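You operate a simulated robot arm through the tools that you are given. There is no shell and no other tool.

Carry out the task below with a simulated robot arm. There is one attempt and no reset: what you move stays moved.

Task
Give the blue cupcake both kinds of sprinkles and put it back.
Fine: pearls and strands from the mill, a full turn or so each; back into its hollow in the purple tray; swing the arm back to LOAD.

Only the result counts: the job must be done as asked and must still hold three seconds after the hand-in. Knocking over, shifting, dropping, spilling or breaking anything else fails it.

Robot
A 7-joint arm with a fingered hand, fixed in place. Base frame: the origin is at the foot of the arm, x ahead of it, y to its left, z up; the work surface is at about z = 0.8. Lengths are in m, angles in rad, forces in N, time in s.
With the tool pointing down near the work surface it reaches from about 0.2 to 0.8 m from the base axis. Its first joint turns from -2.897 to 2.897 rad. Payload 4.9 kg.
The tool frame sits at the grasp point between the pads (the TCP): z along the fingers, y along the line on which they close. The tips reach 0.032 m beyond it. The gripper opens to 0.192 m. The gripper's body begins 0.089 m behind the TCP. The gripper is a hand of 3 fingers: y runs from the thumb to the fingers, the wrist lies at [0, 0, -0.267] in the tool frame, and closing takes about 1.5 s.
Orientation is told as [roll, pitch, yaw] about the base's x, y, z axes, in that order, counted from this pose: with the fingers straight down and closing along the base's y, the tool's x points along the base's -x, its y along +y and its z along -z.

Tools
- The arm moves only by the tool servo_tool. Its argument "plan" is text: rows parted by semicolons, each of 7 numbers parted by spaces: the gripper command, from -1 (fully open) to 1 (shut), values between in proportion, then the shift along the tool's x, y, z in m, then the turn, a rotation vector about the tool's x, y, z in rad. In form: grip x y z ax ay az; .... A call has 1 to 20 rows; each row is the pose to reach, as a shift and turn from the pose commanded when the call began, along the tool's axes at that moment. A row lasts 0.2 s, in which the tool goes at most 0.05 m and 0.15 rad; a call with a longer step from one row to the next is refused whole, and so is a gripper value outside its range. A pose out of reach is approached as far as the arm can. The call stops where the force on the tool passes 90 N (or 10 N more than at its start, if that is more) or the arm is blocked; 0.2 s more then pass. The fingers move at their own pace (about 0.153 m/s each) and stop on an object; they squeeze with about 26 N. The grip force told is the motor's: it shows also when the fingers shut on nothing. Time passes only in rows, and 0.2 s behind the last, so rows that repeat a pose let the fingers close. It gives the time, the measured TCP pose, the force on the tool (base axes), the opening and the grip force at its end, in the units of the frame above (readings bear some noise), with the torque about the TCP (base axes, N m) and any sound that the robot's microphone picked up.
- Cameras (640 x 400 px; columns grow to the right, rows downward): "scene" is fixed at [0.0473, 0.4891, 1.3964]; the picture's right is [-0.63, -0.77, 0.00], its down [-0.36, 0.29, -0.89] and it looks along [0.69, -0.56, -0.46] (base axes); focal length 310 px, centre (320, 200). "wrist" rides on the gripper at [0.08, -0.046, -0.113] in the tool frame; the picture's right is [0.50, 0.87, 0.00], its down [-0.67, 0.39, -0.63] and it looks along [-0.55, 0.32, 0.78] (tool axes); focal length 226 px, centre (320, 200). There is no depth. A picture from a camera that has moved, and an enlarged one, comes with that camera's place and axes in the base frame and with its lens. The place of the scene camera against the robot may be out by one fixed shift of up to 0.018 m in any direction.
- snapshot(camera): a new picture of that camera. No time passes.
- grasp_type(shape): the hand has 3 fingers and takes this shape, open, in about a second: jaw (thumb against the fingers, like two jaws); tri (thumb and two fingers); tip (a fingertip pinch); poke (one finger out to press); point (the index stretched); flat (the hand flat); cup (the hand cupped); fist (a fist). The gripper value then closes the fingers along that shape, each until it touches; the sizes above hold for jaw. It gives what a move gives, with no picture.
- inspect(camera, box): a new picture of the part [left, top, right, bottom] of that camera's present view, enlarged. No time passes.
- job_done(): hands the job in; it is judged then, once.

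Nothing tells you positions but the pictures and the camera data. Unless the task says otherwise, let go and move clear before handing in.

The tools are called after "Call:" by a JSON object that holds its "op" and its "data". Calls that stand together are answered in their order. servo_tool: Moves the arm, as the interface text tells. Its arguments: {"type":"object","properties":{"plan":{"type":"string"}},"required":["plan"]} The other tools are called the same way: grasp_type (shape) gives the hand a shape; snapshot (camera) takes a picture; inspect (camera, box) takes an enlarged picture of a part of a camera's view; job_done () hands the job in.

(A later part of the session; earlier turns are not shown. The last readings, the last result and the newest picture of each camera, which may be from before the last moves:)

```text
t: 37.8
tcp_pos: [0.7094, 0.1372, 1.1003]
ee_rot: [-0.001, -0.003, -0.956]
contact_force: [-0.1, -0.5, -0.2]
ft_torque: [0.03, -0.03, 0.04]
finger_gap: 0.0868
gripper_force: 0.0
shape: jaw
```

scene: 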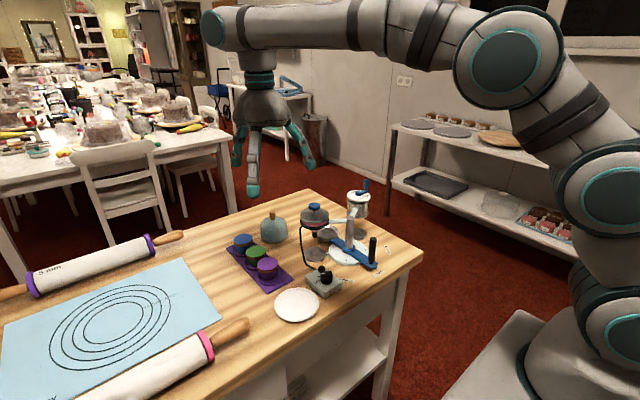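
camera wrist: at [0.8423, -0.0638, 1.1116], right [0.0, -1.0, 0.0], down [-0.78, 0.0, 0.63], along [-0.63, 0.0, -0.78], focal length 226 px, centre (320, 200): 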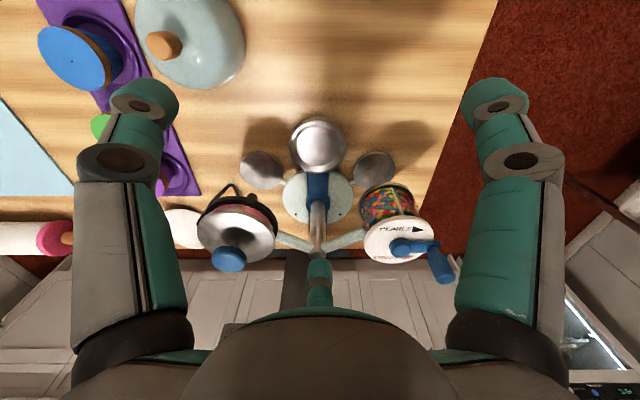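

Moving to a tilted hover over the blue cupcake.

Call:
{"op": "servo_tool", "data": {"plan": "0.1 -0.0033 0.0209 0.03 -0.0222 -0.0091 0; 0.1 -0.0065 0.0418 0.06 -0.0444 -0.0181 0; 0.1 -0.0098 0.0628 0.09 -0.0667 -0.0272 0; 0.1 -0.013 0.0837 0.12 -0.0889 -0.0362 0; 0.1 -0.0163 0.1046 0.15 -0.1111 -0.0453 0; 0.1 -0.0163 0.1046 0.15 -0.1111 -0.0453 0; 0.1 -0.0163 0.1046 0.15 -0.1111 -0.0453 0"}}

Call:
{"op": "snapshot", "data": {"camera": "wrist"}}

Call:
{"op": "inspect", "data": {"camera": "wrist", "box": [240, 120, 400, 220]}}

Call:
{"op": "inspect", "data": {"camera": "scene", "box": [190, 150, 320, 300]}}

```text
t: 39.4
tcp_pos: [0.805, 0.1839, 0.9513]
ee_rot: [0.112, -0.047, -0.96]
contact_force: [-0.2, 1.1, -0.2]
ft_torque: [-0.01, -0.01, 0.03]
finger_gap: 0.087
gripper_force: 0.0
shape: jaw
```

```text
taken
camera wrist: at [0.7079, 0.2195, 1.0534], right [0.42, 0.91, 0.07], down [0.62, -0.34, 0.7], along [0.66, -0.25, -0.71], focal length 226 px, centre (320, 200)
```

wrist: 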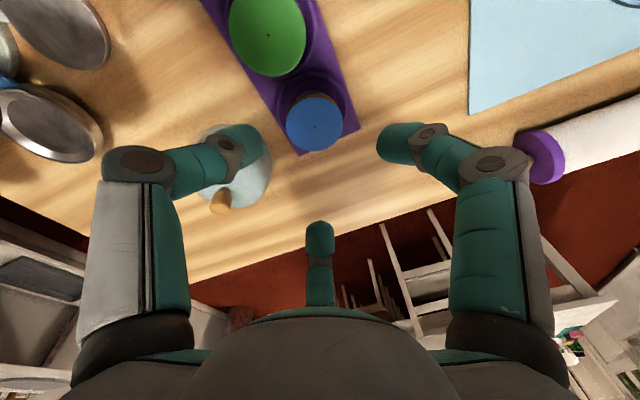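

```text
4.00 times, centred on (320, 170) of wrist
camera zoom: at [0.7079, 0.2195, 1.0534], right [0.42, 0.91, 0.07], down [0.62, -0.34, 0.7], along [0.66, -0.25, -0.71], focal length 904 px, centre (320, 320)
```

zoom: 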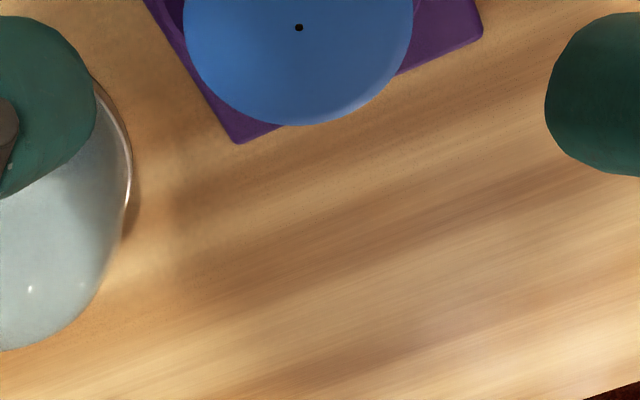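

```text
2.67 times, centred on (255, 225) of scene
camera zoom: at [0.0473, 0.4891, 1.3964], right [-0.63, -0.77, 0.0], down [-0.36, 0.29, -0.89], along [0.69, -0.56, -0.46], focal length 825 px, centre (493, 133)
```

zoom: 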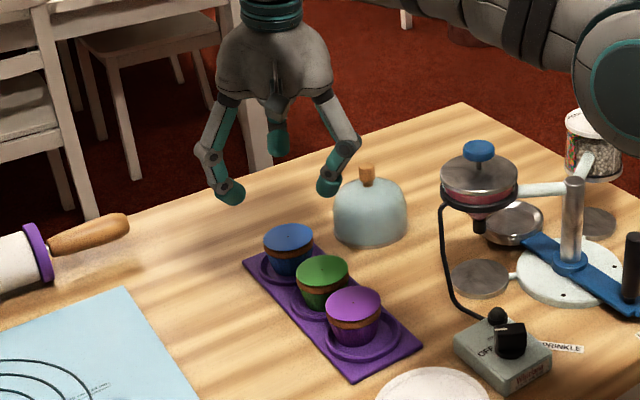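

The cupcake lies under the hand as computed. I'll descend straight down with the fingers at gap 0.087, stopping partway to check clearance from green and the dome.

Call:
{"op": "servo_tool", "data": {"plan": "0.1 0.0009 -0.0022 0.0199 0 0 0; 0.1 0.0018 -0.0044 0.0397 0 0 0; 0.1 0.0027 -0.0066 0.0596 0 0 0; 0.1 0.0032 -0.0078 0.0695 0 0 0; 0.1 0.0032 -0.0078 0.0695 0 0 0"}}

Call:
{"op": "inspect", "data": {"camera": "wrist", "box": [200, 80, 440, 240]}}

Call:
{"op": "inspect", "data": {"camera": "scene", "box": [200, 200, 300, 290]}}

```text
t: 40.6
tcp_pos: [0.8044, 0.1844, 0.88]
ee_rot: [0.109, -0.047, -0.962]
contact_force: [0.0, 1.0, -0.2]
ft_torque: [-0.02, 0.01, -0.02]
finger_gap: 0.0869
gripper_force: 0.0
shape: jaw
```

```text
2.50 times, centred on (320, 160) of wrist
camera zoom: at [0.7075, 0.2194, 0.9829], right [0.42, 0.91, 0.07], down [0.62, -0.34, 0.7], along [0.66, -0.25, -0.71], focal length 565 px, centre (320, 300)
```

zoom: 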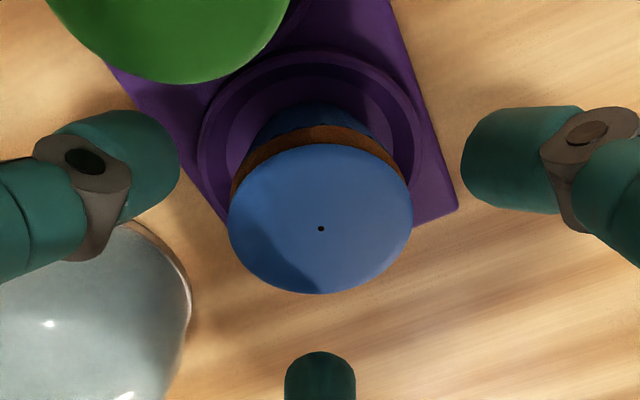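

```text
4.44 times, centred on (250, 245) of scene
camera zoom: at [0.0473, 0.4891, 1.3964], right [-0.63, -0.77, 0.0], down [-0.36, 0.29, -0.89], along [0.69, -0.56, -0.46], focal length 1375 px, centre (631, 0)
```

zoom: 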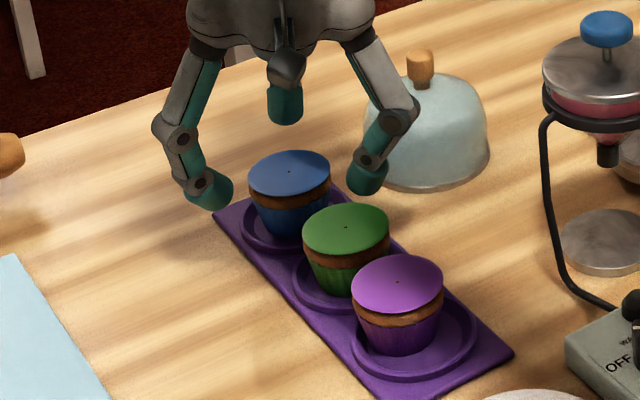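

Centred well. Down another 27 mm, then close the fingers gently in steps.

Call:
{"op": "servo_tool", "data": {"plan": "0.1 0.0006 -0.0015 0.0134 0 0 0; 0.1 0.0012 -0.003 0.0268 0 0 0; 0.1 0.0012 -0.003 0.0268 0 0 0"}}

Call:
{"op": "inspect", "data": {"camera": "scene", "box": [200, 200, 300, 290]}}

Call:
{"op": "inspect", "data": {"camera": "wrist", "box": [200, 80, 440, 240]}}

```text
t: 41.4
tcp_pos: [0.8042, 0.1836, 0.852]
ee_rot: [0.112, -0.046, -0.96]
contact_force: [-0.8, -0.3, -0.8]
ft_torque: [0.0, 0.0, 0.01]
finger_gap: 0.0867
gripper_force: 0.0
shape: jaw
```

```text
4.44 times, centred on (250, 245) of scene
camera zoom: at [0.0473, 0.4891, 1.3964], right [-0.63, -0.77, 0.0], down [-0.36, 0.29, -0.89], along [0.69, -0.56, -0.46], focal length 1375 px, centre (631, 0)
```

zoom: 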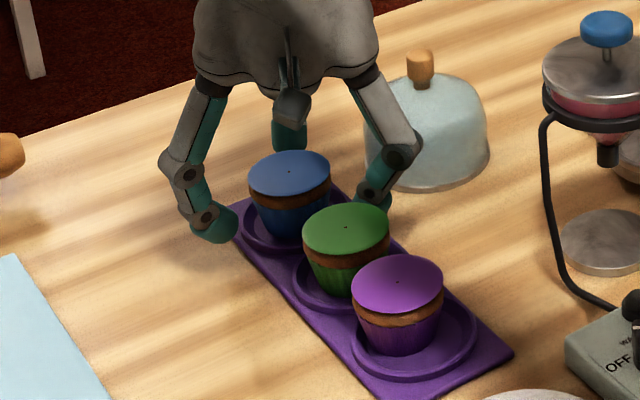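

```text
2.50 times, centred on (320, 160) of wrist
camera zoom: at [0.7079, 0.2194, 0.9557], right [0.42, 0.91, 0.07], down [0.62, -0.34, 0.7], along [0.66, -0.25, -0.71], focal length 565 px, centre (320, 300)
```

zoom: 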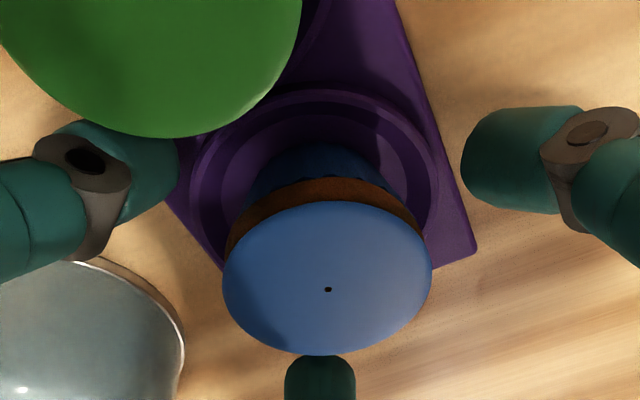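

Clearances look fine all round. Closing the fingers slowly on the cupcake.

Call:
{"op": "servo_tool", "data": {"plan": "0.2 0 0 0 0 0 0; 0.28 0 0 0 0 0 0; 0.34 0 0 0 0 0 0; 0.4 0 0 0 0 0 0; 0.45 0 0 0 0 0 0; 0.5 0 0 0 0 0 0; 0.55 0 0 0 0 0 0; 0.6 0 0 0 0 0 0; 0.7 0 0 0 0 0 0; 0.8 0 0 0 0 0 0"}}

Call:
{"op": "inspect", "data": {"camera": "scene", "box": [200, 200, 300, 290]}}

Call:
{"op": "inspect", "data": {"camera": "wrist", "box": [200, 80, 440, 240]}}

```text
t: 43.6
tcp_pos: [0.8041, 0.1836, 0.8531]
ee_rot: [0.111, -0.048, -0.96]
contact_force: [-0.6, 0.4, -0.2]
ft_torque: [-0.01, -0.03, 0.01]
finger_gap: 0.0474
gripper_force: 25.9
shape: jaw
```

```text
4.44 times, centred on (250, 245) of scene
camera zoom: at [0.0473, 0.4891, 1.3964], right [-0.63, -0.77, 0.0], down [-0.36, 0.29, -0.89], along [0.69, -0.56, -0.46], focal length 1375 px, centre (631, 0)
```

zoom: 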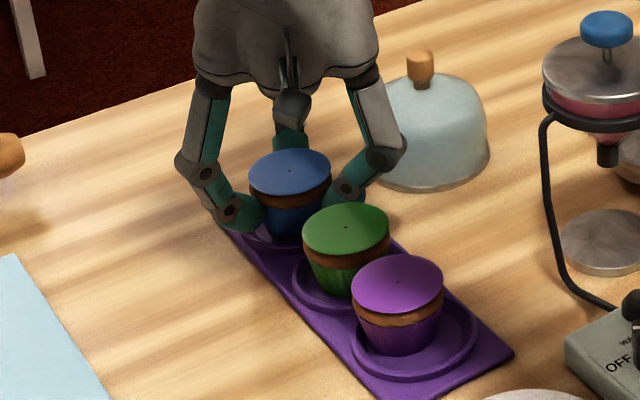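

```text
2.50 times, centred on (320, 160) of wrist
camera zoom: at [0.7078, 0.2194, 0.9557], right [0.42, 0.91, 0.07], down [0.62, -0.34, 0.7], along [0.66, -0.25, -0.71], focal length 565 px, centre (320, 300)
```

zoom: 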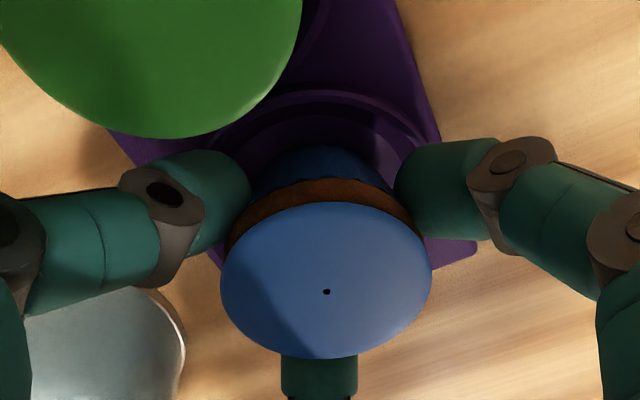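

Gripped at gap 0.047, and the cupcake stayed put. Lifting straight up.

Call:
{"op": "servo_tool", "data": {"plan": "0.8 -0.0005 0.0011 -0.0099 0 0 0; 0.8 -0.0014 0.0033 -0.0298 0 0 0; 0.8 -0.0027 0.0066 -0.0596 0 0 0; 0.8 -0.0041 0.01 -0.0894 0 0 0; 0.8 -0.0041 0.01 -0.0894 0 0 0"}}

Call:
{"op": "inspect", "data": {"camera": "scene", "box": [190, 160, 310, 290]}}

Call:
{"op": "inspect", "data": {"camera": "wrist", "box": [200, 80, 440, 240]}}

```text
t: 44.8
tcp_pos: [0.8037, 0.1833, 0.9435]
ee_rot: [0.11, -0.047, -0.962]
contact_force: [0.4, 0.3, -0.6]
ft_torque: [-0.02, 0.02, 0.03]
finger_gap: 0.0475
gripper_force: 25.3
shape: jaw
```

```text
3.08 times, centred on (250, 225) of scene
camera zoom: at [0.0473, 0.4891, 1.3964], right [-0.63, -0.77, 0.0], down [-0.36, 0.29, -0.89], along [0.69, -0.56, -0.46], focal length 952 px, centre (535, 123)
```

zoom: 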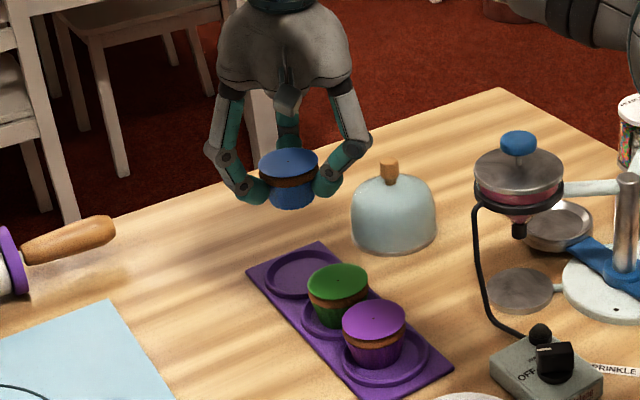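

```text
2.50 times, centred on (320, 160) of wrist
camera zoom: at [0.7078, 0.2192, 1.0471], right [0.42, 0.91, 0.07], down [0.62, -0.34, 0.7], along [0.66, -0.25, -0.71], focal length 565 px, centre (320, 300)
```

zoom: 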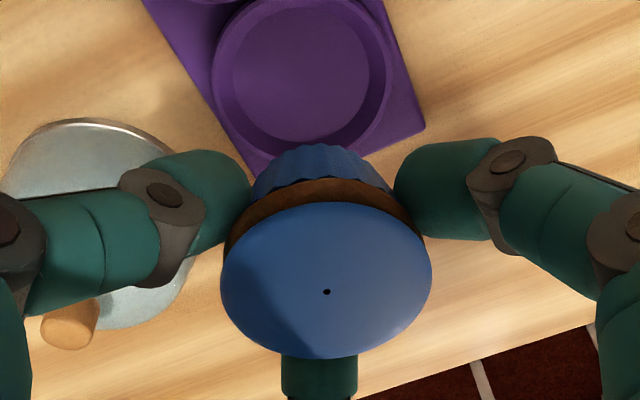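

The cupcake is up, level and unmoved in the grasp; the empty hollow is centred at about (0.806, 0.184). Now I'll carry it up and inward while turning the hand -155° about vertical, to a hover over the cup.

Call:
{"op": "servo_tool", "data": {"plan": "0.8 0.0062 -0.0210 -0.0378 .0064 -.0158 .1413; 0.8 0.0050 -0.0472 -0.0760 .0128 -.0315 .2827; 0.8 -0.0053 -0.0744 -0.1088 .0193 -.0473 .4240; 0.8 -0.0168 -0.0918 -0.1303 .0257 -.0631 .5654; 0.8 -0.0254 -0.0996 -0.1309 .0321 -.0789 .7067; 0.8 -0.0340 -0.1074 -0.1315 .0385 -.0946 .8481; 0.8 -0.0426 -0.1152 -0.1321 .0449 -.1104 .9894; 0.8 -0.0512 -0.1230 -0.1328 .0514 -.1262 1.1307; 0.8 -0.0598 -0.1308 -0.1334 .0578 -.1420 1.2721; 0.8 -0.0683 -0.1385 -0.1340 .0642 -.1577 1.4134; 0.8 -0.0769 -0.1463 -0.1346 .0706 -.1735 1.5548; 0.8 -0.0855 -0.1541 -0.1352 .0771 -.1893 1.6961; 0.8 -0.0941 -0.1619 -0.1358 .0835 -.2050 1.8374; 0.8 -0.1027 -0.1697 -0.1364 .0899 -.2208 1.9788; 0.8 -0.1113 -0.1775 -0.1370 .0963 -.2366 2.1201; 0.8 -0.1199 -0.1853 -0.1377 .1027 -.2524 2.2615; 0.8 -0.1285 -0.1931 -0.1383 .1092 -.2681 2.4028; 0.8 -0.1371 -0.2009 -0.1389 .1156 -.2839 2.5442; 0.8 -0.1457 -0.2087 -0.1395 .1220 -.2997 2.6855; 0.8 -0.1457 -0.2087 -0.1395 .1220 -.2997 2.6855"}}

Call:
{"op": "snapshot", "data": {"camera": "wrist"}}

Call:
{"op": "inspect", "data": {"camera": "scene", "box": [260, 80, 400, 280]}}

```text
t: 49.0
tcp_pos: [0.7021, -0.0581, 1.0636]
ee_rot: [0.111, -0.045, 2.615]
contact_force: [0.6, 0.7, 0.3]
ft_torque: [-0.01, 0.02, 0.01]
finger_gap: 0.0476
gripper_force: 26.2
shape: jaw
```

```text
taken
camera wrist: at [0.8032, -0.0511, 1.1677], right [0.0, -1.0, 0.07], down [-0.71, 0.05, 0.7], along [-0.7, -0.06, -0.71], focal length 226 px, centre (320, 200)
```

wrist: 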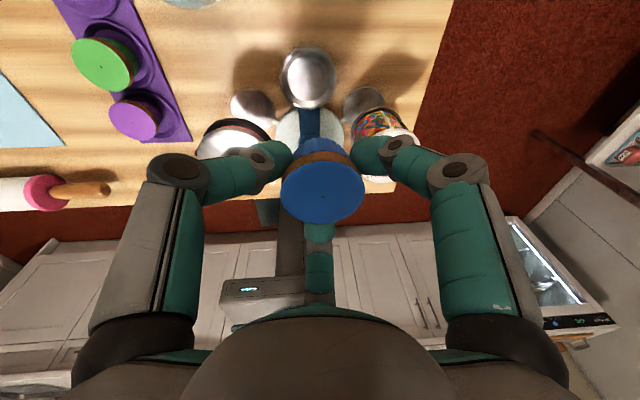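

```text
2.00 times, centred on (330, 180) of scene
camera zoom: at [0.0473, 0.4891, 1.3964], right [-0.63, -0.77, 0.0], down [-0.36, 0.29, -0.89], along [0.69, -0.56, -0.46], focal length 619 px, centre (300, 240)
```

zoom: 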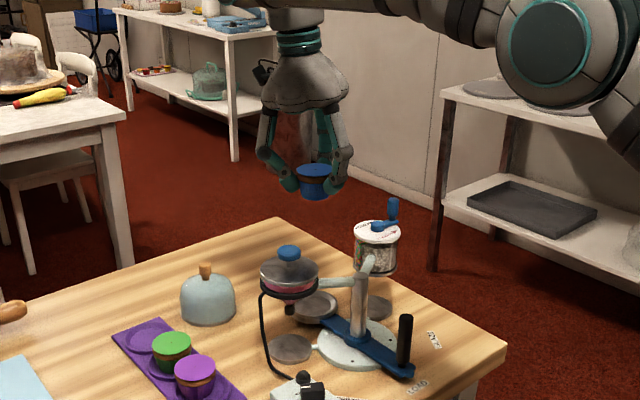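

Hovering over the cup with the cupcake level. I'll zoom in on the pan to refine its position before lowering.

Call:
{"op": "inspect", "data": {"camera": "wrist", "box": [230, 30, 390, 130]}}

Call:
{"op": "inspect", "data": {"camera": "scene", "box": [300, 200, 360, 250]}}

```text
4.00 times, centred on (310, 80) of wrist
camera zoom: at [0.8032, -0.0511, 1.1677], right [0.0, -1.0, 0.07], down [-0.71, 0.05, 0.7], along [-0.7, -0.06, -0.71], focal length 904 px, centre (360, 680)
```

zoom: 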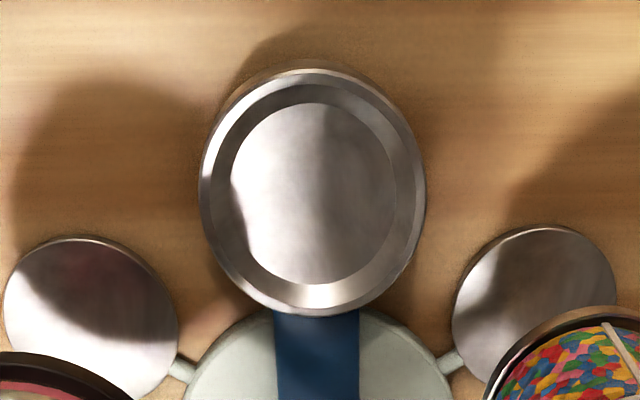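

```text
8.00 times, centred on (330, 225) of scene
camera zoom: at [0.0473, 0.4891, 1.3964], right [-0.63, -0.77, 0.0], down [-0.36, 0.29, -0.89], along [0.69, -0.56, -0.46], focal length 2476 px, centre (240, 0)
```

zoom: 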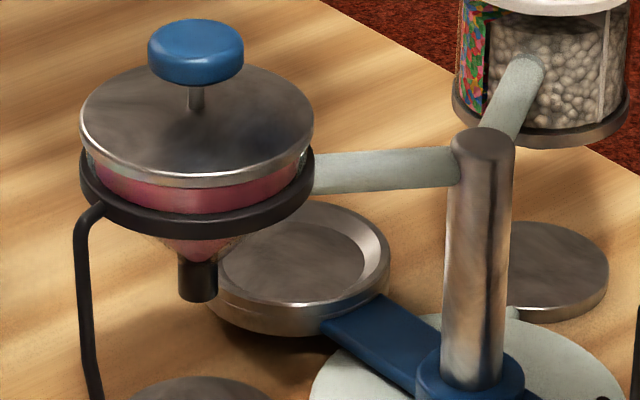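

The pan centre works out at about (0.700, -0.061), rim near z 0.823. I'll lower partway between hopper and mill and check clearances.

Call:
{"op": "servo_tool", "data": {"plan": "0.8 0.0016 -0.0036 0.0297 0 0 0; 0.8 0.0032 -0.0072 0.0595 0 0 0; 0.8 0.0048 -0.0109 0.0892 0 0 0; 0.8 0.0065 -0.0145 0.1189 0 0 0; 0.8 0.0081 -0.0181 0.1487 0 0 0; 0.8 0.0089 -0.0199 0.1635 0 0 0; 0.8 0.0089 -0.0199 0.1635 0 0 0"}}

Call:
{"op": "snapshot", "data": {"camera": "wrist"}}

Call:
{"op": "inspect", "data": {"camera": "scene", "box": [270, 130, 390, 260]}}

Call:
{"op": "inspect", "data": {"camera": "wrist", "box": [200, 60, 440, 240]}}

```text
t: 50.6
tcp_pos: [0.7035, -0.0588, 0.9008]
ee_rot: [0.112, -0.044, 2.616]
contact_force: [0.0, 0.2, -0.1]
ft_torque: [0.03, -0.02, -0.02]
finger_gap: 0.0473
gripper_force: 25.6
shape: jaw
```

```text
taken
camera wrist: at [0.8057, -0.0501, 1.0032], right [0.0, -1.0, 0.07], down [-0.71, 0.05, 0.7], along [-0.7, -0.06, -0.71], focal length 226 px, centre (320, 200)
```

wrist: 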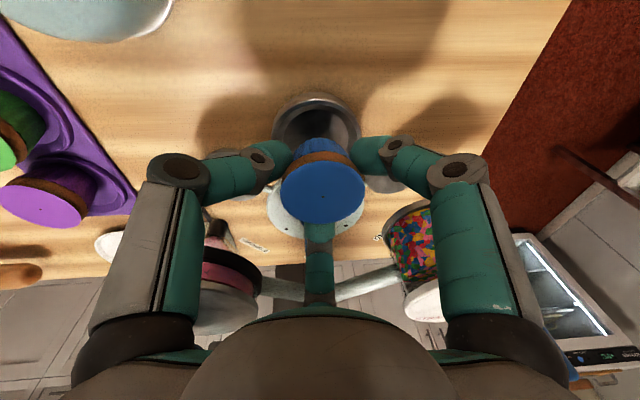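

```text
3.08 times, centred on (330, 195) of scene
camera zoom: at [0.0473, 0.4891, 1.3964], right [-0.63, -0.77, 0.0], down [-0.36, 0.29, -0.89], along [0.69, -0.56, -0.46], focal length 952 px, centre (289, 215)
```

zoom: 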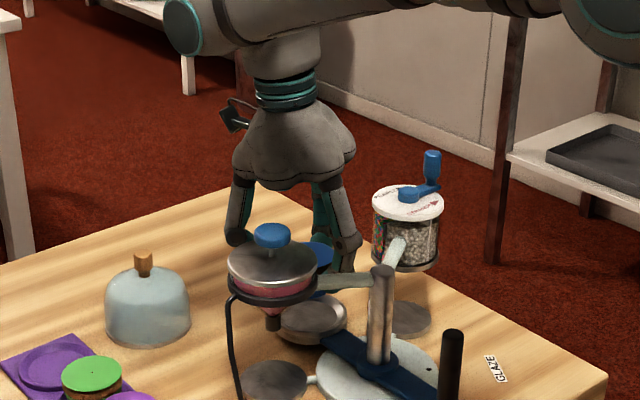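

```text
2.22 times, centred on (320, 150) of wrist
camera zoom: at [0.8057, -0.0501, 1.0032], right [0.0, -1.0, 0.07], down [-0.71, 0.05, 0.7], along [-0.7, -0.06, -0.71], focal length 502 px, centre (320, 311)
```

zoom: 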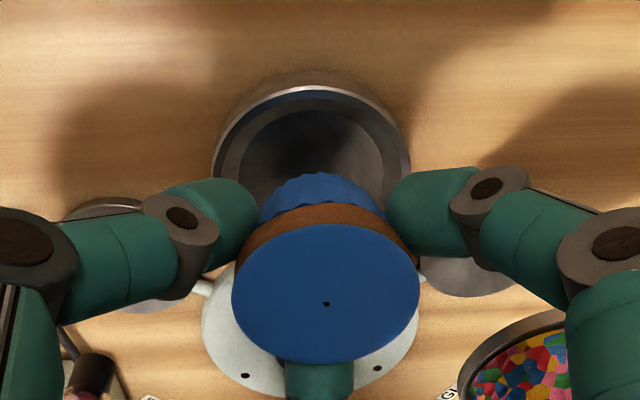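

All clear. Lowering further, then small steps while watching the vertical force for touchdown.

Call:
{"op": "servo_tool", "data": {"plan": "0.8 0.0005 -0.0011 0.0099 0 0 0; 0.8 0.001 -0.0024 0.0218 0 0 0; 0.8 0.001 -0.0024 0.0218 0 0 0"}}

Call:
{"op": "servo_tool", "data": {"plan": "0.8 0.0001 -0.0003 0.003 0 0 0; 0.8 0.0001 -0.0003 0.003 0 0 0"}}

Call:
{"op": "servo_tool", "data": {"plan": "0.8 0.0001 -0.0003 0.003 0 0 0; 0.8 0.0001 -0.0003 0.003 0 0 0"}}

Call:
{"op": "inspect", "data": {"camera": "wrist", "box": [200, 60, 440, 240]}}

Call:
{"op": "inspect", "data": {"camera": "scene", "box": [290, 190, 370, 260]}}

```text
t: 51.4
tcp_pos: [0.7035, -0.0585, 0.879]
ee_rot: [0.111, -0.044, 2.616]
contact_force: [0.6, -0.5, -0.1]
ft_torque: [0.01, -0.02, 0.01]
finger_gap: 0.0474
gripper_force: 26.0
shape: jaw
```

```text
t: 52.0
tcp_pos: [0.7037, -0.0578, 0.8764]
ee_rot: [0.111, -0.043, 2.615]
contact_force: [0.0, 1.0, -1.5]
ft_torque: [0.02, 0.03, 0.02]
finger_gap: 0.0475
gripper_force: 26.1
shape: jaw
```

```text
t: 52.6
tcp_pos: [0.7045, -0.0585, 0.8722]
ee_rot: [0.112, -0.044, 2.616]
contact_force: [0.4, 0.3, -1.3]
ft_torque: [0.0, 0.02, 0.0]
finger_gap: 0.0475
gripper_force: 26.3
shape: jaw
```

```text
2.22 times, centred on (320, 150) of wrist
camera zoom: at [0.8059, -0.0504, 0.9753], right [0.0, -1.0, 0.07], down [-0.71, 0.05, 0.7], along [-0.7, -0.06, -0.71], focal length 502 px, centre (320, 311)
```

zoom: 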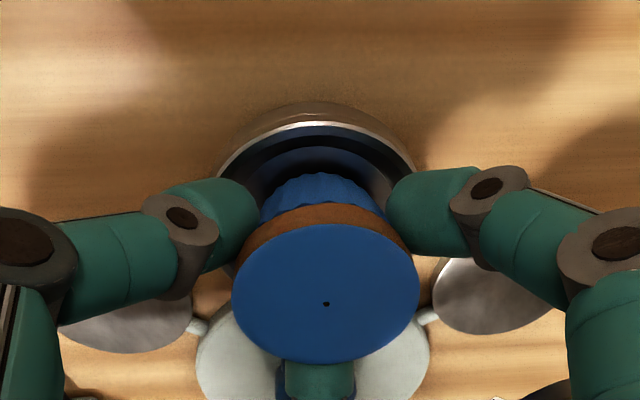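

```text
5.71 times, centred on (330, 225) of scene
camera zoom: at [0.0473, 0.4891, 1.3964], right [-0.63, -0.77, 0.0], down [-0.36, 0.29, -0.89], along [0.69, -0.56, -0.46], focal length 1768 px, centre (263, 57)
```

zoom: 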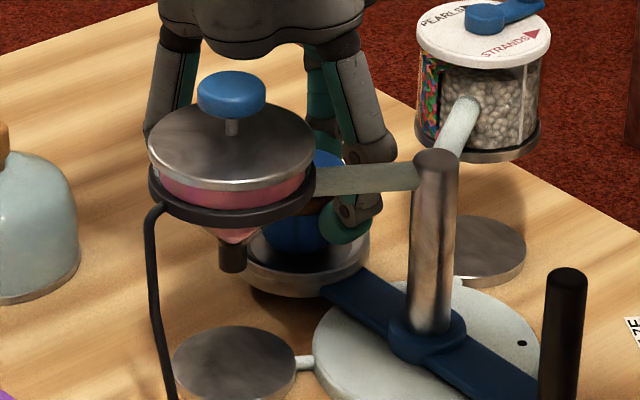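

No contact yet; the cupcake is just above the pan floor. Continuing in 2 mm steps.

Call:
{"op": "servo_tool", "data": {"plan": "0.8 0.0001 -0.0002 0.002 0 0 0; 0.8 0.0001 -0.0002 0.002 0 0 0"}}

Call:
{"op": "servo_tool", "data": {"plan": "0.8 0.0001 -0.0002 0.002 0 0 0; 0.8 0.0001 -0.0002 0.002 0 0 0"}}

Call:
{"op": "servo_tool", "data": {"plan": "0.8 0.0001 -0.0002 0.002 0 0 0; 0.8 0.0001 -0.0002 0.002 0 0 0"}}

```text
t: 53.2
tcp_pos: [0.7046, -0.0579, 0.8698]
ee_rot: [0.111, -0.044, 2.617]
contact_force: [-0.2, -0.5, -0.2]
ft_torque: [-0.01, 0.01, -0.02]
finger_gap: 0.0472
gripper_force: 26.2
shape: jaw
```

```text
t: 53.8
tcp_pos: [0.7039, -0.0582, 0.8694]
ee_rot: [0.114, -0.045, 2.616]
contact_force: [-0.3, 0.2, -1.5]
ft_torque: [0.01, 0.0, -0.01]
finger_gap: 0.0472
gripper_force: 25.9
shape: jaw
```

```text
t: 54.4
tcp_pos: [0.7033, -0.0589, 0.8667]
ee_rot: [0.111, -0.044, 2.617]
contact_force: [-0.3, -1.0, 1.1]
ft_torque: [0.01, -0.02, 0.02]
finger_gap: 0.0475
gripper_force: 25.7
shape: jaw
```

Call:
{"op": "servo_tool", "data": {"plan": "0.8 0.0001 -0.0002 0.002 0 0 0; 0.8 0.0001 -0.0002 0.002 0 0 0"}}

Call:
{"op": "servo_tool", "data": {"plan": "0.8 0.0001 -0.0002 0.002 0 0 0; 0.8 0.0001 -0.0002 0.002 0 0 0"}}

Call:
{"op": "inspect", "data": {"camera": "wrist", "box": [260, 80, 380, 190]}}

Call:
{"op": "inspect", "data": {"camera": "scene", "box": [310, 205, 360, 245]}}

```text
t: 55.0
tcp_pos: [0.7041, -0.0586, 0.8653]
ee_rot: [0.111, -0.042, 2.617]
contact_force: [-0.1, 0.1, 8.6]
ft_torque: [0.03, -0.09, -0.02]
finger_gap: 0.0477
gripper_force: 25.8
shape: jaw
```

```text
t: 55.6
tcp_pos: [0.7048, -0.0585, 0.8645]
ee_rot: [0.11, -0.042, 2.617]
contact_force: [0.0, 0.4, 18.8]
ft_torque: [0.06, 0.0, -0.01]
finger_gap: 0.0485
gripper_force: 26.1
shape: jaw
```

```text
3.64 times, centred on (320, 135) of wrist
camera zoom: at [0.8063, -0.0507, 0.9677], right [0.0, -1.0, 0.07], down [-0.72, 0.05, 0.7], along [-0.7, -0.06, -0.71], focal length 822 px, centre (320, 436)
```

zoom: 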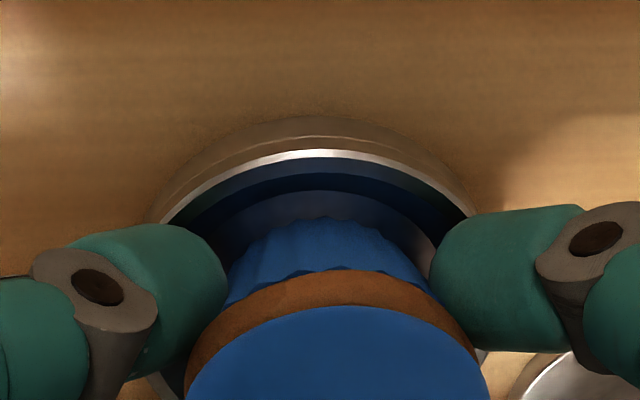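

```text
10.00 times, centred on (335, 225) of scene
camera zoom: at [0.0473, 0.4891, 1.3964], right [-0.63, -0.77, 0.0], down [-0.36, 0.29, -0.89], along [0.69, -0.56, -0.46], focal length 3095 px, centre (170, -50)
```

zoom: 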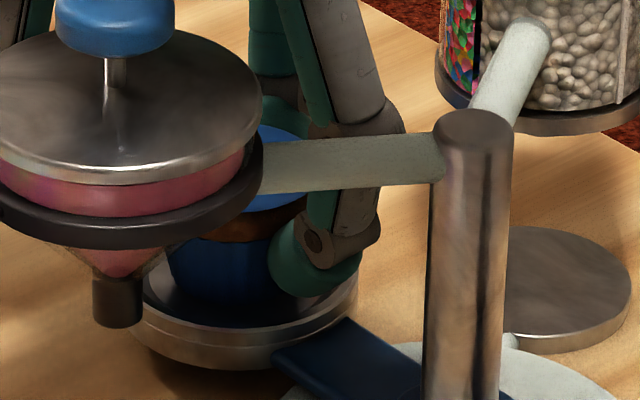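

Touchdown felt at z ≈ 0.866, which matches the pan floor height I expected. I'll relieve the pressure and open the fingers slowly, just enough to clear the rim.

Call:
{"op": "servo_tool", "data": {"plan": "0.8 -0.0001 0.0003 -0.003 0 0 0; 0.6 -0.0001 0.0003 -0.003 0 0 0; 0.48 -0.0001 0.0003 -0.003 0 0 0; 0.44 -0.0001 0.0003 -0.003 0 0 0; 0.4 -0.0001 0.0003 -0.003 0 0 0; 0.36 -0.0001 0.0003 -0.003 0 0 0; 0.32 -0.0001 0.0003 -0.003 0 0 0; 0.28 -0.0001 0.0003 -0.003 0 0 0; 0.25 -0.0001 0.0003 -0.003 0 0 0; 0.25 -0.0001 0.0003 -0.003 0 0 0"}}

Call:
{"op": "inspect", "data": {"camera": "wrist", "box": [200, 60, 440, 240]}}

Call:
{"op": "inspect", "data": {"camera": "scene", "box": [300, 195, 370, 245]}}

```text
t: 57.8
tcp_pos: [0.7045, -0.0583, 0.8651]
ee_rot: [0.112, -0.044, 2.619]
contact_force: [-0.3, -0.5, 0.2]
ft_torque: [-0.04, -0.01, -0.02]
finger_gap: 0.0715
gripper_force: 0.1
shape: jaw
```

```text
2.22 times, centred on (320, 150) of wrist
camera zoom: at [0.8061, -0.0507, 0.9683], right [0.0, -1.0, 0.07], down [-0.71, 0.05, 0.7], along [-0.7, -0.06, -0.71], focal length 502 px, centre (320, 311)
```

zoom: 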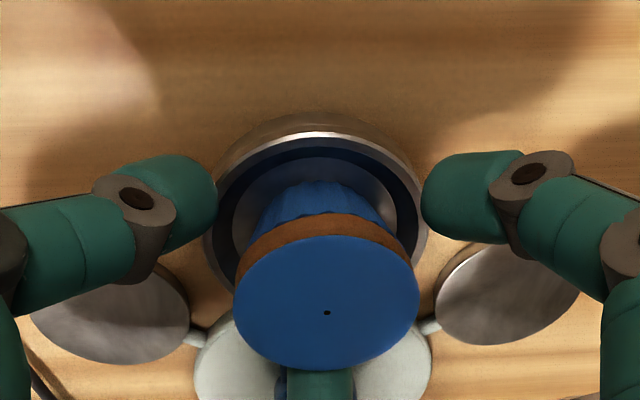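

```text
8.00 times, centred on (335, 220) of scene
camera zoom: at [0.0473, 0.4891, 1.3964], right [-0.63, -0.77, 0.0], down [-0.36, 0.29, -0.89], along [0.69, -0.56, -0.46], focal length 2476 px, centre (200, 40)
```

zoom: 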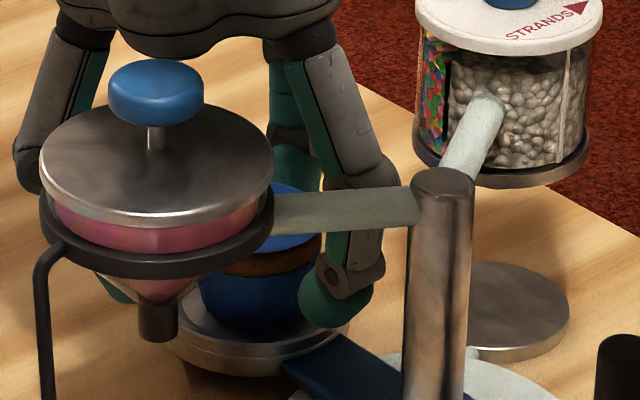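

The cupcake sits upright and centred in the pan with all fingers free. Retreating straight up.

Call:
{"op": "servo_tool", "data": {"plan": "0.25 -0.0005 0.0011 -0.0099 0 0 0; 0.25 -0.0011 0.0028 -0.0248 0 0 0; 0.25 -0.0023 0.0055 -0.0496 0 0 0; 0.25 -0.0041 0.01 -0.0894 0 0 0; 0.25 -0.0059 0.0144 -0.1291 0 0 0; 0.25 -0.0077 0.0188 -0.1688 0 0 0; 0.25 -0.0092 0.0227 -0.2035 0 0 0; 0.25 -0.0092 0.0227 -0.2035 0 0 0"}}

Call:
{"op": "snapshot", "data": {"camera": "wrist"}}

Call:
{"op": "inspect", "data": {"camera": "wrist", "box": [230, 30, 390, 130]}}

Call:
{"op": "inspect", "data": {"camera": "scene", "box": [290, 180, 390, 280]}}

```text
t: 59.6
tcp_pos: [0.704, -0.0584, 1.0715]
ee_rot: [0.112, -0.044, 2.617]
contact_force: [-0.4, -0.8, 0.6]
ft_torque: [0.03, -0.01, 0.02]
finger_gap: 0.0716
gripper_force: 0.1
shape: jaw
```

```text
taken
camera wrist: at [0.8064, -0.0503, 1.1747], right [0.0, -1.0, 0.07], down [-0.71, 0.05, 0.7], along [-0.7, -0.06, -0.71], focal length 226 px, centre (320, 200)
```

wrist: 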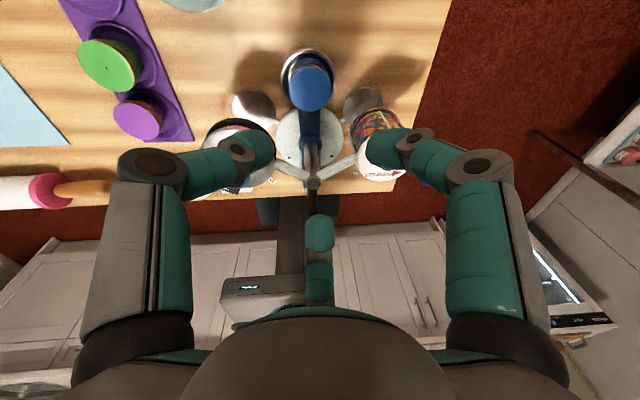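

```text
4.00 times, centred on (310, 80) of wrist
camera zoom: at [0.8064, -0.0503, 1.1747], right [0.0, -1.0, 0.07], down [-0.71, 0.05, 0.7], along [-0.7, -0.06, -0.71], focal length 904 px, centre (360, 680)
```

zoom: 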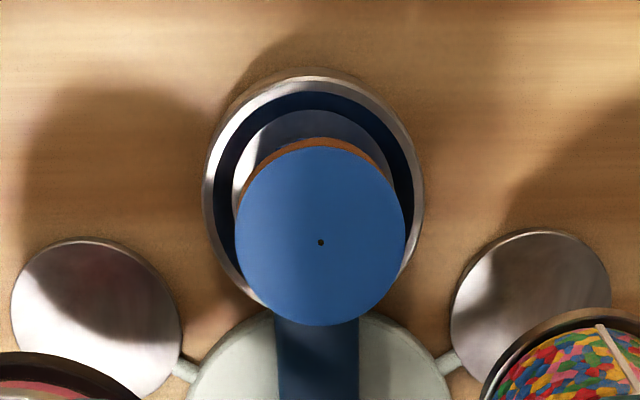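

```text
4.00 times, centred on (340, 230) of scene
camera zoom: at [0.0473, 0.4891, 1.3964], right [-0.63, -0.77, 0.0], down [-0.36, 0.29, -0.89], along [0.69, -0.56, -0.46], focal length 1238 px, centre (240, 80)
```

zoom: 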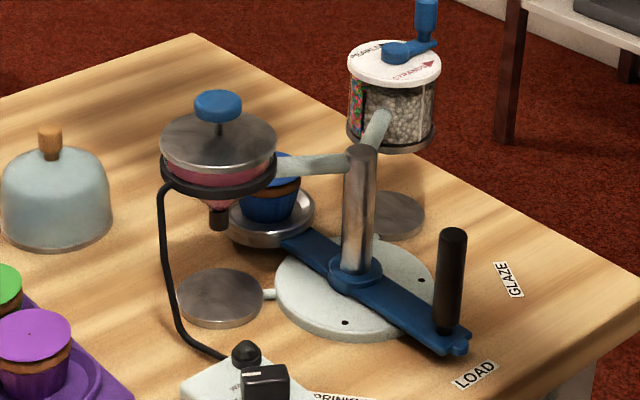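

The cupcake is seated in the cup at (0.699, -0.061). Next is the black handle at about (0.50, -0.062): I'll set the tool vertical, then turn to yaw -90° while moving over the handle so the column lies between two fingers.

Call:
{"op": "servo_tool", "data": {"plan": "0.25 0 0 0 0.0556 0.0227 0; 0.25 0 0 0 0.1111 0.0453 0; 0.25 0 0 0 0.1111 0.0453 0"}}

Call:
{"op": "servo_tool", "data": {"plan": "0.25 -0.0117 0.007 0.0013 0 0 -0.1396; 0.25 -0.0233 0.014 0.0027 0 0 -0.2792; 0.25 -0.035 0.021 0.004 0 0 -0.4188; 0.25 -0.0466 0.028 0.0053 0 0 -0.5584; 0.25 -0.0583 0.035 0.0067 0 0 -0.698; 0.25 -0.07 0.042 0.008 0 0 -0.8376; 0.25 -0.0816 0.049 0.0093 0 0 -0.9772; 0.25 -0.0933 0.056 0.0107 0 0 -1.1168; 0.25 -0.1049 0.063 0.012 0 0 -1.2564; 0.25 -0.1166 0.07 0.0133 0 0 -1.396; 0.25 -0.1283 0.077 0.0147 0 0 -1.5356; 0.25 -0.1399 0.084 0.016 0 0 -1.6752; 0.25 -0.1516 0.091 0.0173 0 0 -1.8148; 0.25 -0.1632 0.098 0.0187 0 0 -1.9544; 0.25 -0.1749 0.105 0.02 0 0 -2.094; 0.25 -0.1749 0.105 0.02 0 0 -2.094"}}

Call:
{"op": "snapshot", "data": {"camera": "wrist"}}

Call:
{"op": "snapshot", "data": {"camera": "scene"}}

```text
t: 60.4
tcp_pos: [0.7032, -0.0583, 1.0711]
ee_rot: [0.0, 0.0, 2.619]
contact_force: [-0.1, -0.6, -1.2]
ft_torque: [0.02, 0.0, 0.01]
finger_gap: 0.0717
gripper_force: 0.0
shape: jaw
```

```text
t: 63.8
tcp_pos: [0.4996, -0.0606, 1.0493]
ee_rot: [0.002, -0.002, -1.569]
contact_force: [0.7, 0.2, 0.2]
ft_torque: [0.03, 0.01, 0.0]
finger_gap: 0.0716
gripper_force: 0.1
shape: jaw
```

```text
taken
camera wrist: at [0.4531, 0.0173, 1.1617], right [0.86, 0.5, 0.0], down [0.39, -0.67, 0.63], along [0.32, -0.55, -0.77], focal length 226 px, centre (320, 200)
```

wrist: 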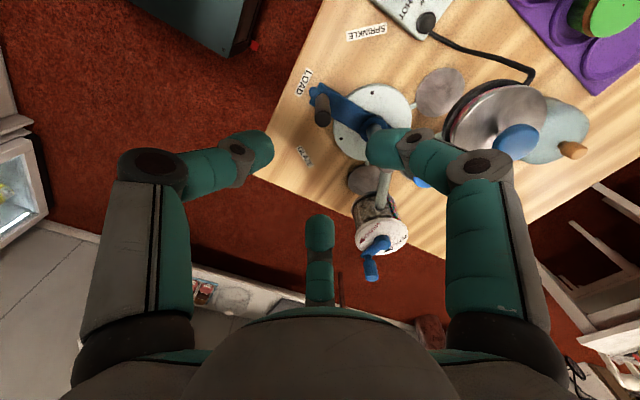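

```text
taken
```

scene: 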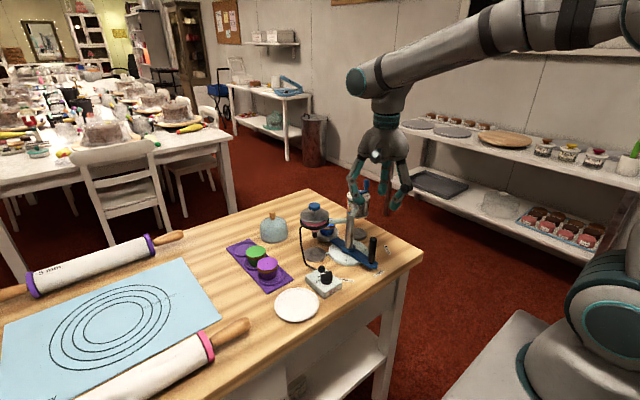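

Call:
{"op": "inspect", "data": {"camera": "wrist", "box": [260, 60, 420, 170]}}

Call:
{"op": "inspect", "data": {"camera": "scene", "box": [330, 220, 400, 280]}}

```text
3.64 times, centred on (340, 115) of wrist
camera zoom: at [0.4531, 0.0173, 1.1617], right [0.86, 0.5, 0.0], down [0.39, -0.67, 0.63], along [0.32, -0.55, -0.77], focal length 822 px, centre (247, 509)
```

zoom: 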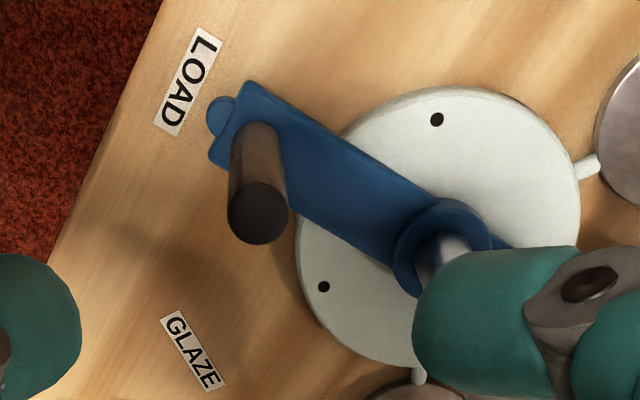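

```text
6.67 times, centred on (365, 250) of scene
camera zoom: at [0.0473, 0.4891, 1.3964], right [-0.63, -0.77, 0.0], down [-0.36, 0.29, -0.89], along [0.69, -0.56, -0.46], focal length 2063 px, centre (20, -133)
```

zoom: 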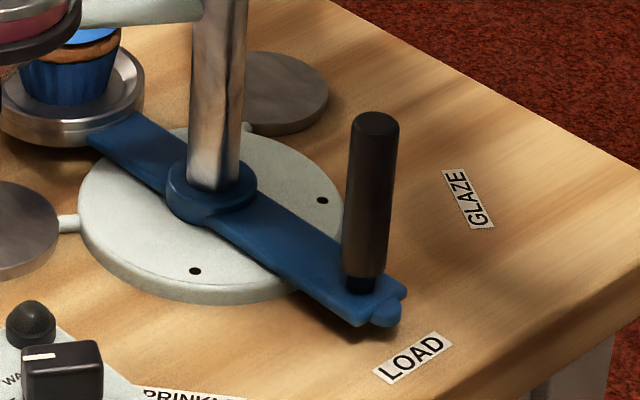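

The handle top is at about (0.502, -0.062, 0.896), diameter 0.02. I'll lower the open fingers around it.

Call:
{"op": "servo_tool", "data": {"plan": "0.25 -0.0014 0.0024 0.04 0 0 0; 0.25 -0.0014 0.0024 0.08 0 0 0; 0.25 -0.0014 0.0024 0.12 0 0 0; 0.25 -0.0014 0.0024 0.14 0 0 0; 0.25 -0.0014 0.0024 0.14 0 0 0"}}

Call:
{"op": "snapshot", "data": {"camera": "wrist"}}

Call:
{"op": "inspect", "data": {"camera": "scene", "box": [320, 170, 420, 280]}}

```text
t: 65.0
tcp_pos: [0.5015, -0.0626, 0.91]
ee_rot: [0.0, -0.001, -1.568]
contact_force: [1.3, -0.3, 0.5]
ft_torque: [0.01, 0.0, -0.01]
finger_gap: 0.0717
gripper_force: 0.0
shape: jaw
```

```text
taken
camera wrist: at [0.4551, 0.0162, 1.0217], right [0.87, 0.5, 0.0], down [0.39, -0.67, 0.63], along [0.32, -0.55, -0.77], focal length 226 px, centre (320, 200)
```

wrist: 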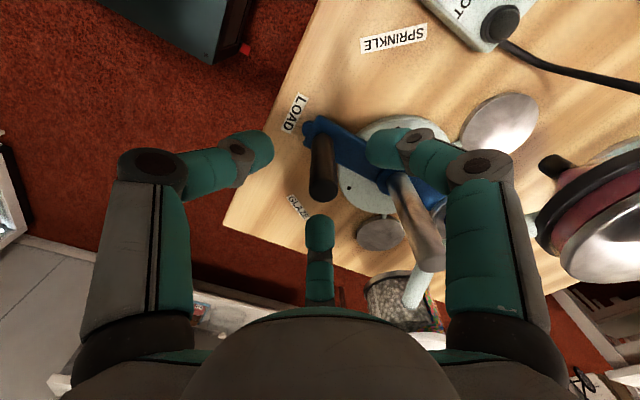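

```text
3.64 times, centred on (370, 225) of scene
camera zoom: at [0.0473, 0.4891, 1.3964], right [-0.63, -0.77, 0.0], down [-0.36, 0.29, -0.89], along [0.69, -0.56, -0.46], focal length 1125 px, centre (138, 109)
```

zoom: 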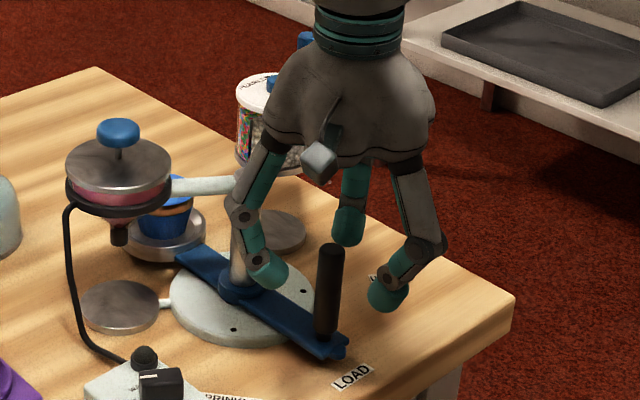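

The handle is centred under the hand. Down 20 mm more, then closing gently on the handle.

Call:
{"op": "servo_tool", "data": {"plan": "0.25 0.001 0.001 0.01 0 0 0; 0.3 0.001 0.001 0.02 0 0 0; 0.4 0.001 0.001 0.02 0 0 0; 0.5 0.001 0.001 0.02 0 0 0; 0.58 0.001 0.001 0.02 0 0 0; 0.64 0.001 0.001 0.02 0 0 0; 0.7 0.001 0.001 0.02 0 0 0; 0.75 0.001 0.001 0.02 0 0 0; 0.8 0.001 0.001 0.02 0 0 0; 0.85 0.001 0.001 0.02 0 0 0; 0.9 0.001 0.001 0.02 0 0 0; 1 0.001 0.001 0.02 0 0 0; 1 0.001 0.001 0.02 0 0 0"}}

Call:
{"op": "snapshot", "data": {"camera": "wrist"}}

Call:
{"op": "inspect", "data": {"camera": "scene", "box": [320, 170, 420, 280]}}

```text
t: 67.8
tcp_pos: [0.5027, -0.0617, 0.89]
ee_rot: [0.0, -0.002, -1.571]
contact_force: [-0.5, -0.5, -4.7]
ft_torque: [-0.03, 0.02, -0.03]
finger_gap: 0.0139
gripper_force: 25.9
shape: jaw
```

```text
taken
camera wrist: at [0.4563, 0.017, 1.002], right [0.87, 0.5, 0.0], down [0.39, -0.67, 0.63], along [0.32, -0.55, -0.77], focal length 226 px, centre (320, 200)
```

wrist: 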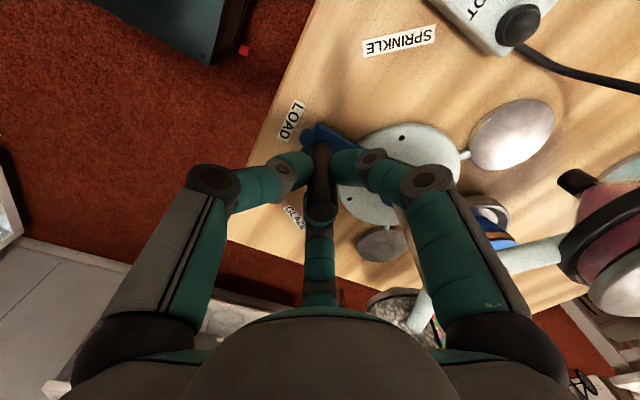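

```text
3.64 times, centred on (370, 225) of scene
camera zoom: at [0.0473, 0.4891, 1.3964], right [-0.63, -0.77, 0.0], down [-0.36, 0.29, -0.89], along [0.69, -0.56, -0.46], focal length 1125 px, centre (138, 109)
```

zoom: 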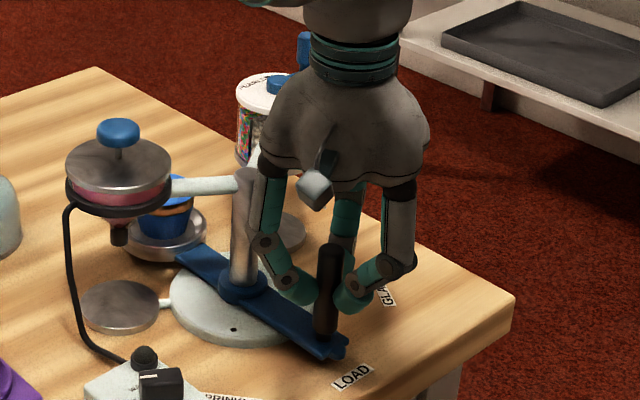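

Handle gripped (gap 0.014). I'll swing it clockwise in a first 20° arc toward SPRINKLE, turning the hand along, and check the forces.

Call:
{"op": "servo_tool", "data": {"plan": "1 0.00793 0.00035 0 0 0 0.0873; 1 0.0158 0.00138 0 0 0 0.1745; 1 0.02355 0.0031 0 0 0 0.2618; 1 0.03112 0.00549 0 0 0 0.3491; 1 0.03112 0.00549 0 0 0 0.3491"}}

Call:
{"op": "inspect", "data": {"camera": "scene", "box": [290, 170, 410, 290]}}

```text
t: 69.0
tcp_pos: [0.5085, -0.0305, 0.8899]
ee_rot: [0.001, -0.001, -1.921]
contact_force: [-9.1, 2.9, -2.4]
ft_torque: [0.05, 0.22, 0.01]
finger_gap: 0.0138
gripper_force: 25.4
shape: jaw
```

```text
3.33 times, centred on (350, 230) of scene
camera zoom: at [0.0473, 0.4891, 1.3964], right [-0.63, -0.77, 0.0], down [-0.36, 0.29, -0.89], along [0.69, -0.56, -0.46], focal length 1032 px, centre (220, 100)
```

zoom: 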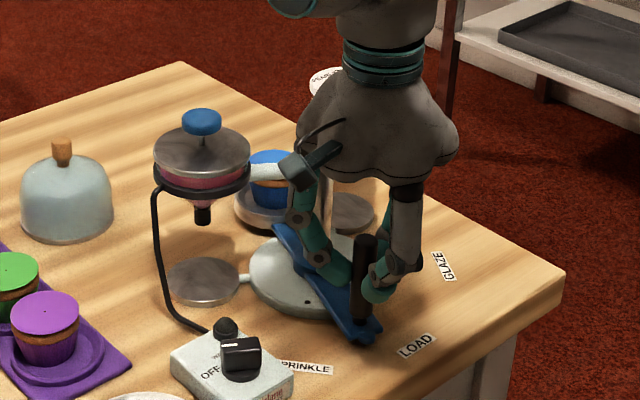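

The arm swings with the hand, but the radial force says my circle is a bit too tight (pivot y is nearer -0.057). I'll continue 20° on a corrected circle.

Call:
{"op": "servo_tool", "data": {"plan": "1 0.0080 -0.0015 0 0 0 0.0873; 1 0.0157 -0.0008 0 0 0 0.1745; 1 0.0234 0.0005 0 0 0 0.2618; 1 0.0309 0.0026 0 0 0 0.3491; 1 0.0309 0.0026 0 0 0 0.3491"}}

Call:
{"op": "inspect", "data": {"camera": "scene", "box": [290, 170, 410, 290]}}

```text
t: 70.2
tcp_pos: [0.5221, -0.0031, 0.8905]
ee_rot: [0.001, 0.0, -2.269]
contact_force: [3.1, -2.4, -12.4]
ft_torque: [-0.06, -0.03, 0.04]
finger_gap: 0.0135
gripper_force: 26.2
shape: jaw
```

```text
3.33 times, centred on (350, 230) of scene
camera zoom: at [0.0473, 0.4891, 1.3964], right [-0.63, -0.77, 0.0], down [-0.36, 0.29, -0.89], along [0.69, -0.56, -0.46], focal length 1032 px, centre (220, 100)
```

zoom: 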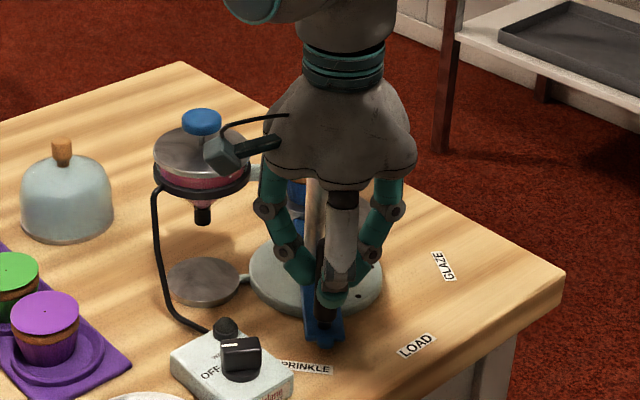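

Radial force is now small. Another 15°, lowering 1 mm to ease the vertical pull, then I'll check the cup against the mill.

Call:
{"op": "servo_tool", "data": {"plan": "1 0.0078 0.0004 0.0005 0 0 0.0873; 1 0.0155 0.0011 0.001 0 0 0.1745; 1 0.0231 0.0024 0.001 0 0 0.2618; 1 0.0231 0.0024 0.001 0 0 0.2618"}}

Call:
{"op": "inspect", "data": {"camera": "scene", "box": [290, 170, 410, 290]}}

Call:
{"op": "snapshot", "data": {"camera": "wrist"}}

```text
t: 71.2
tcp_pos: [0.5383, 0.0133, 0.8892]
ee_rot: [0.0, 0.003, -2.532]
contact_force: [-0.9, 2.2, -1.2]
ft_torque: [0.06, 0.03, 0.0]
finger_gap: 0.0136
gripper_force: 26.4
shape: jaw
```

```text
3.33 times, centred on (350, 230) of scene
camera zoom: at [0.0473, 0.4891, 1.3964], right [-0.63, -0.77, 0.0], down [-0.36, 0.29, -0.89], along [0.69, -0.56, -0.46], focal length 1032 px, centre (220, 100)
```

zoom: 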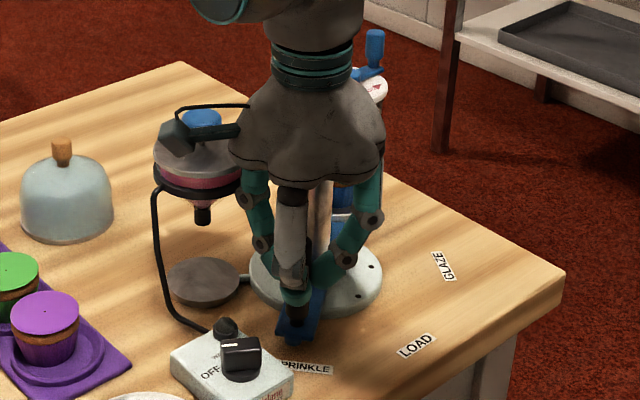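

```text
taken
camera wrist: at [0.5774, 0.0959, 1.002], right [0.91, -0.42, 0.0], down [-0.33, -0.7, 0.63], along [-0.27, -0.57, -0.78], focal length 226 px, centre (320, 200)
```

wrist: 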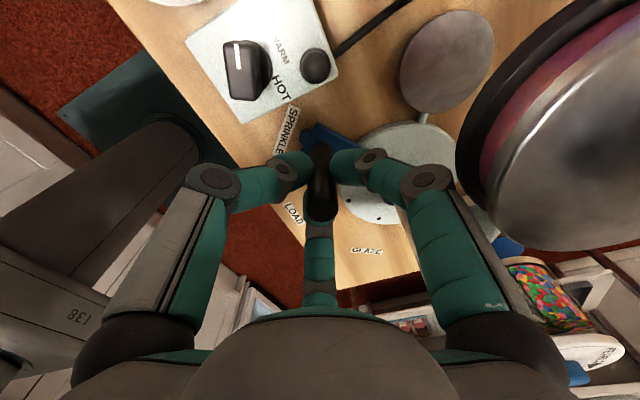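

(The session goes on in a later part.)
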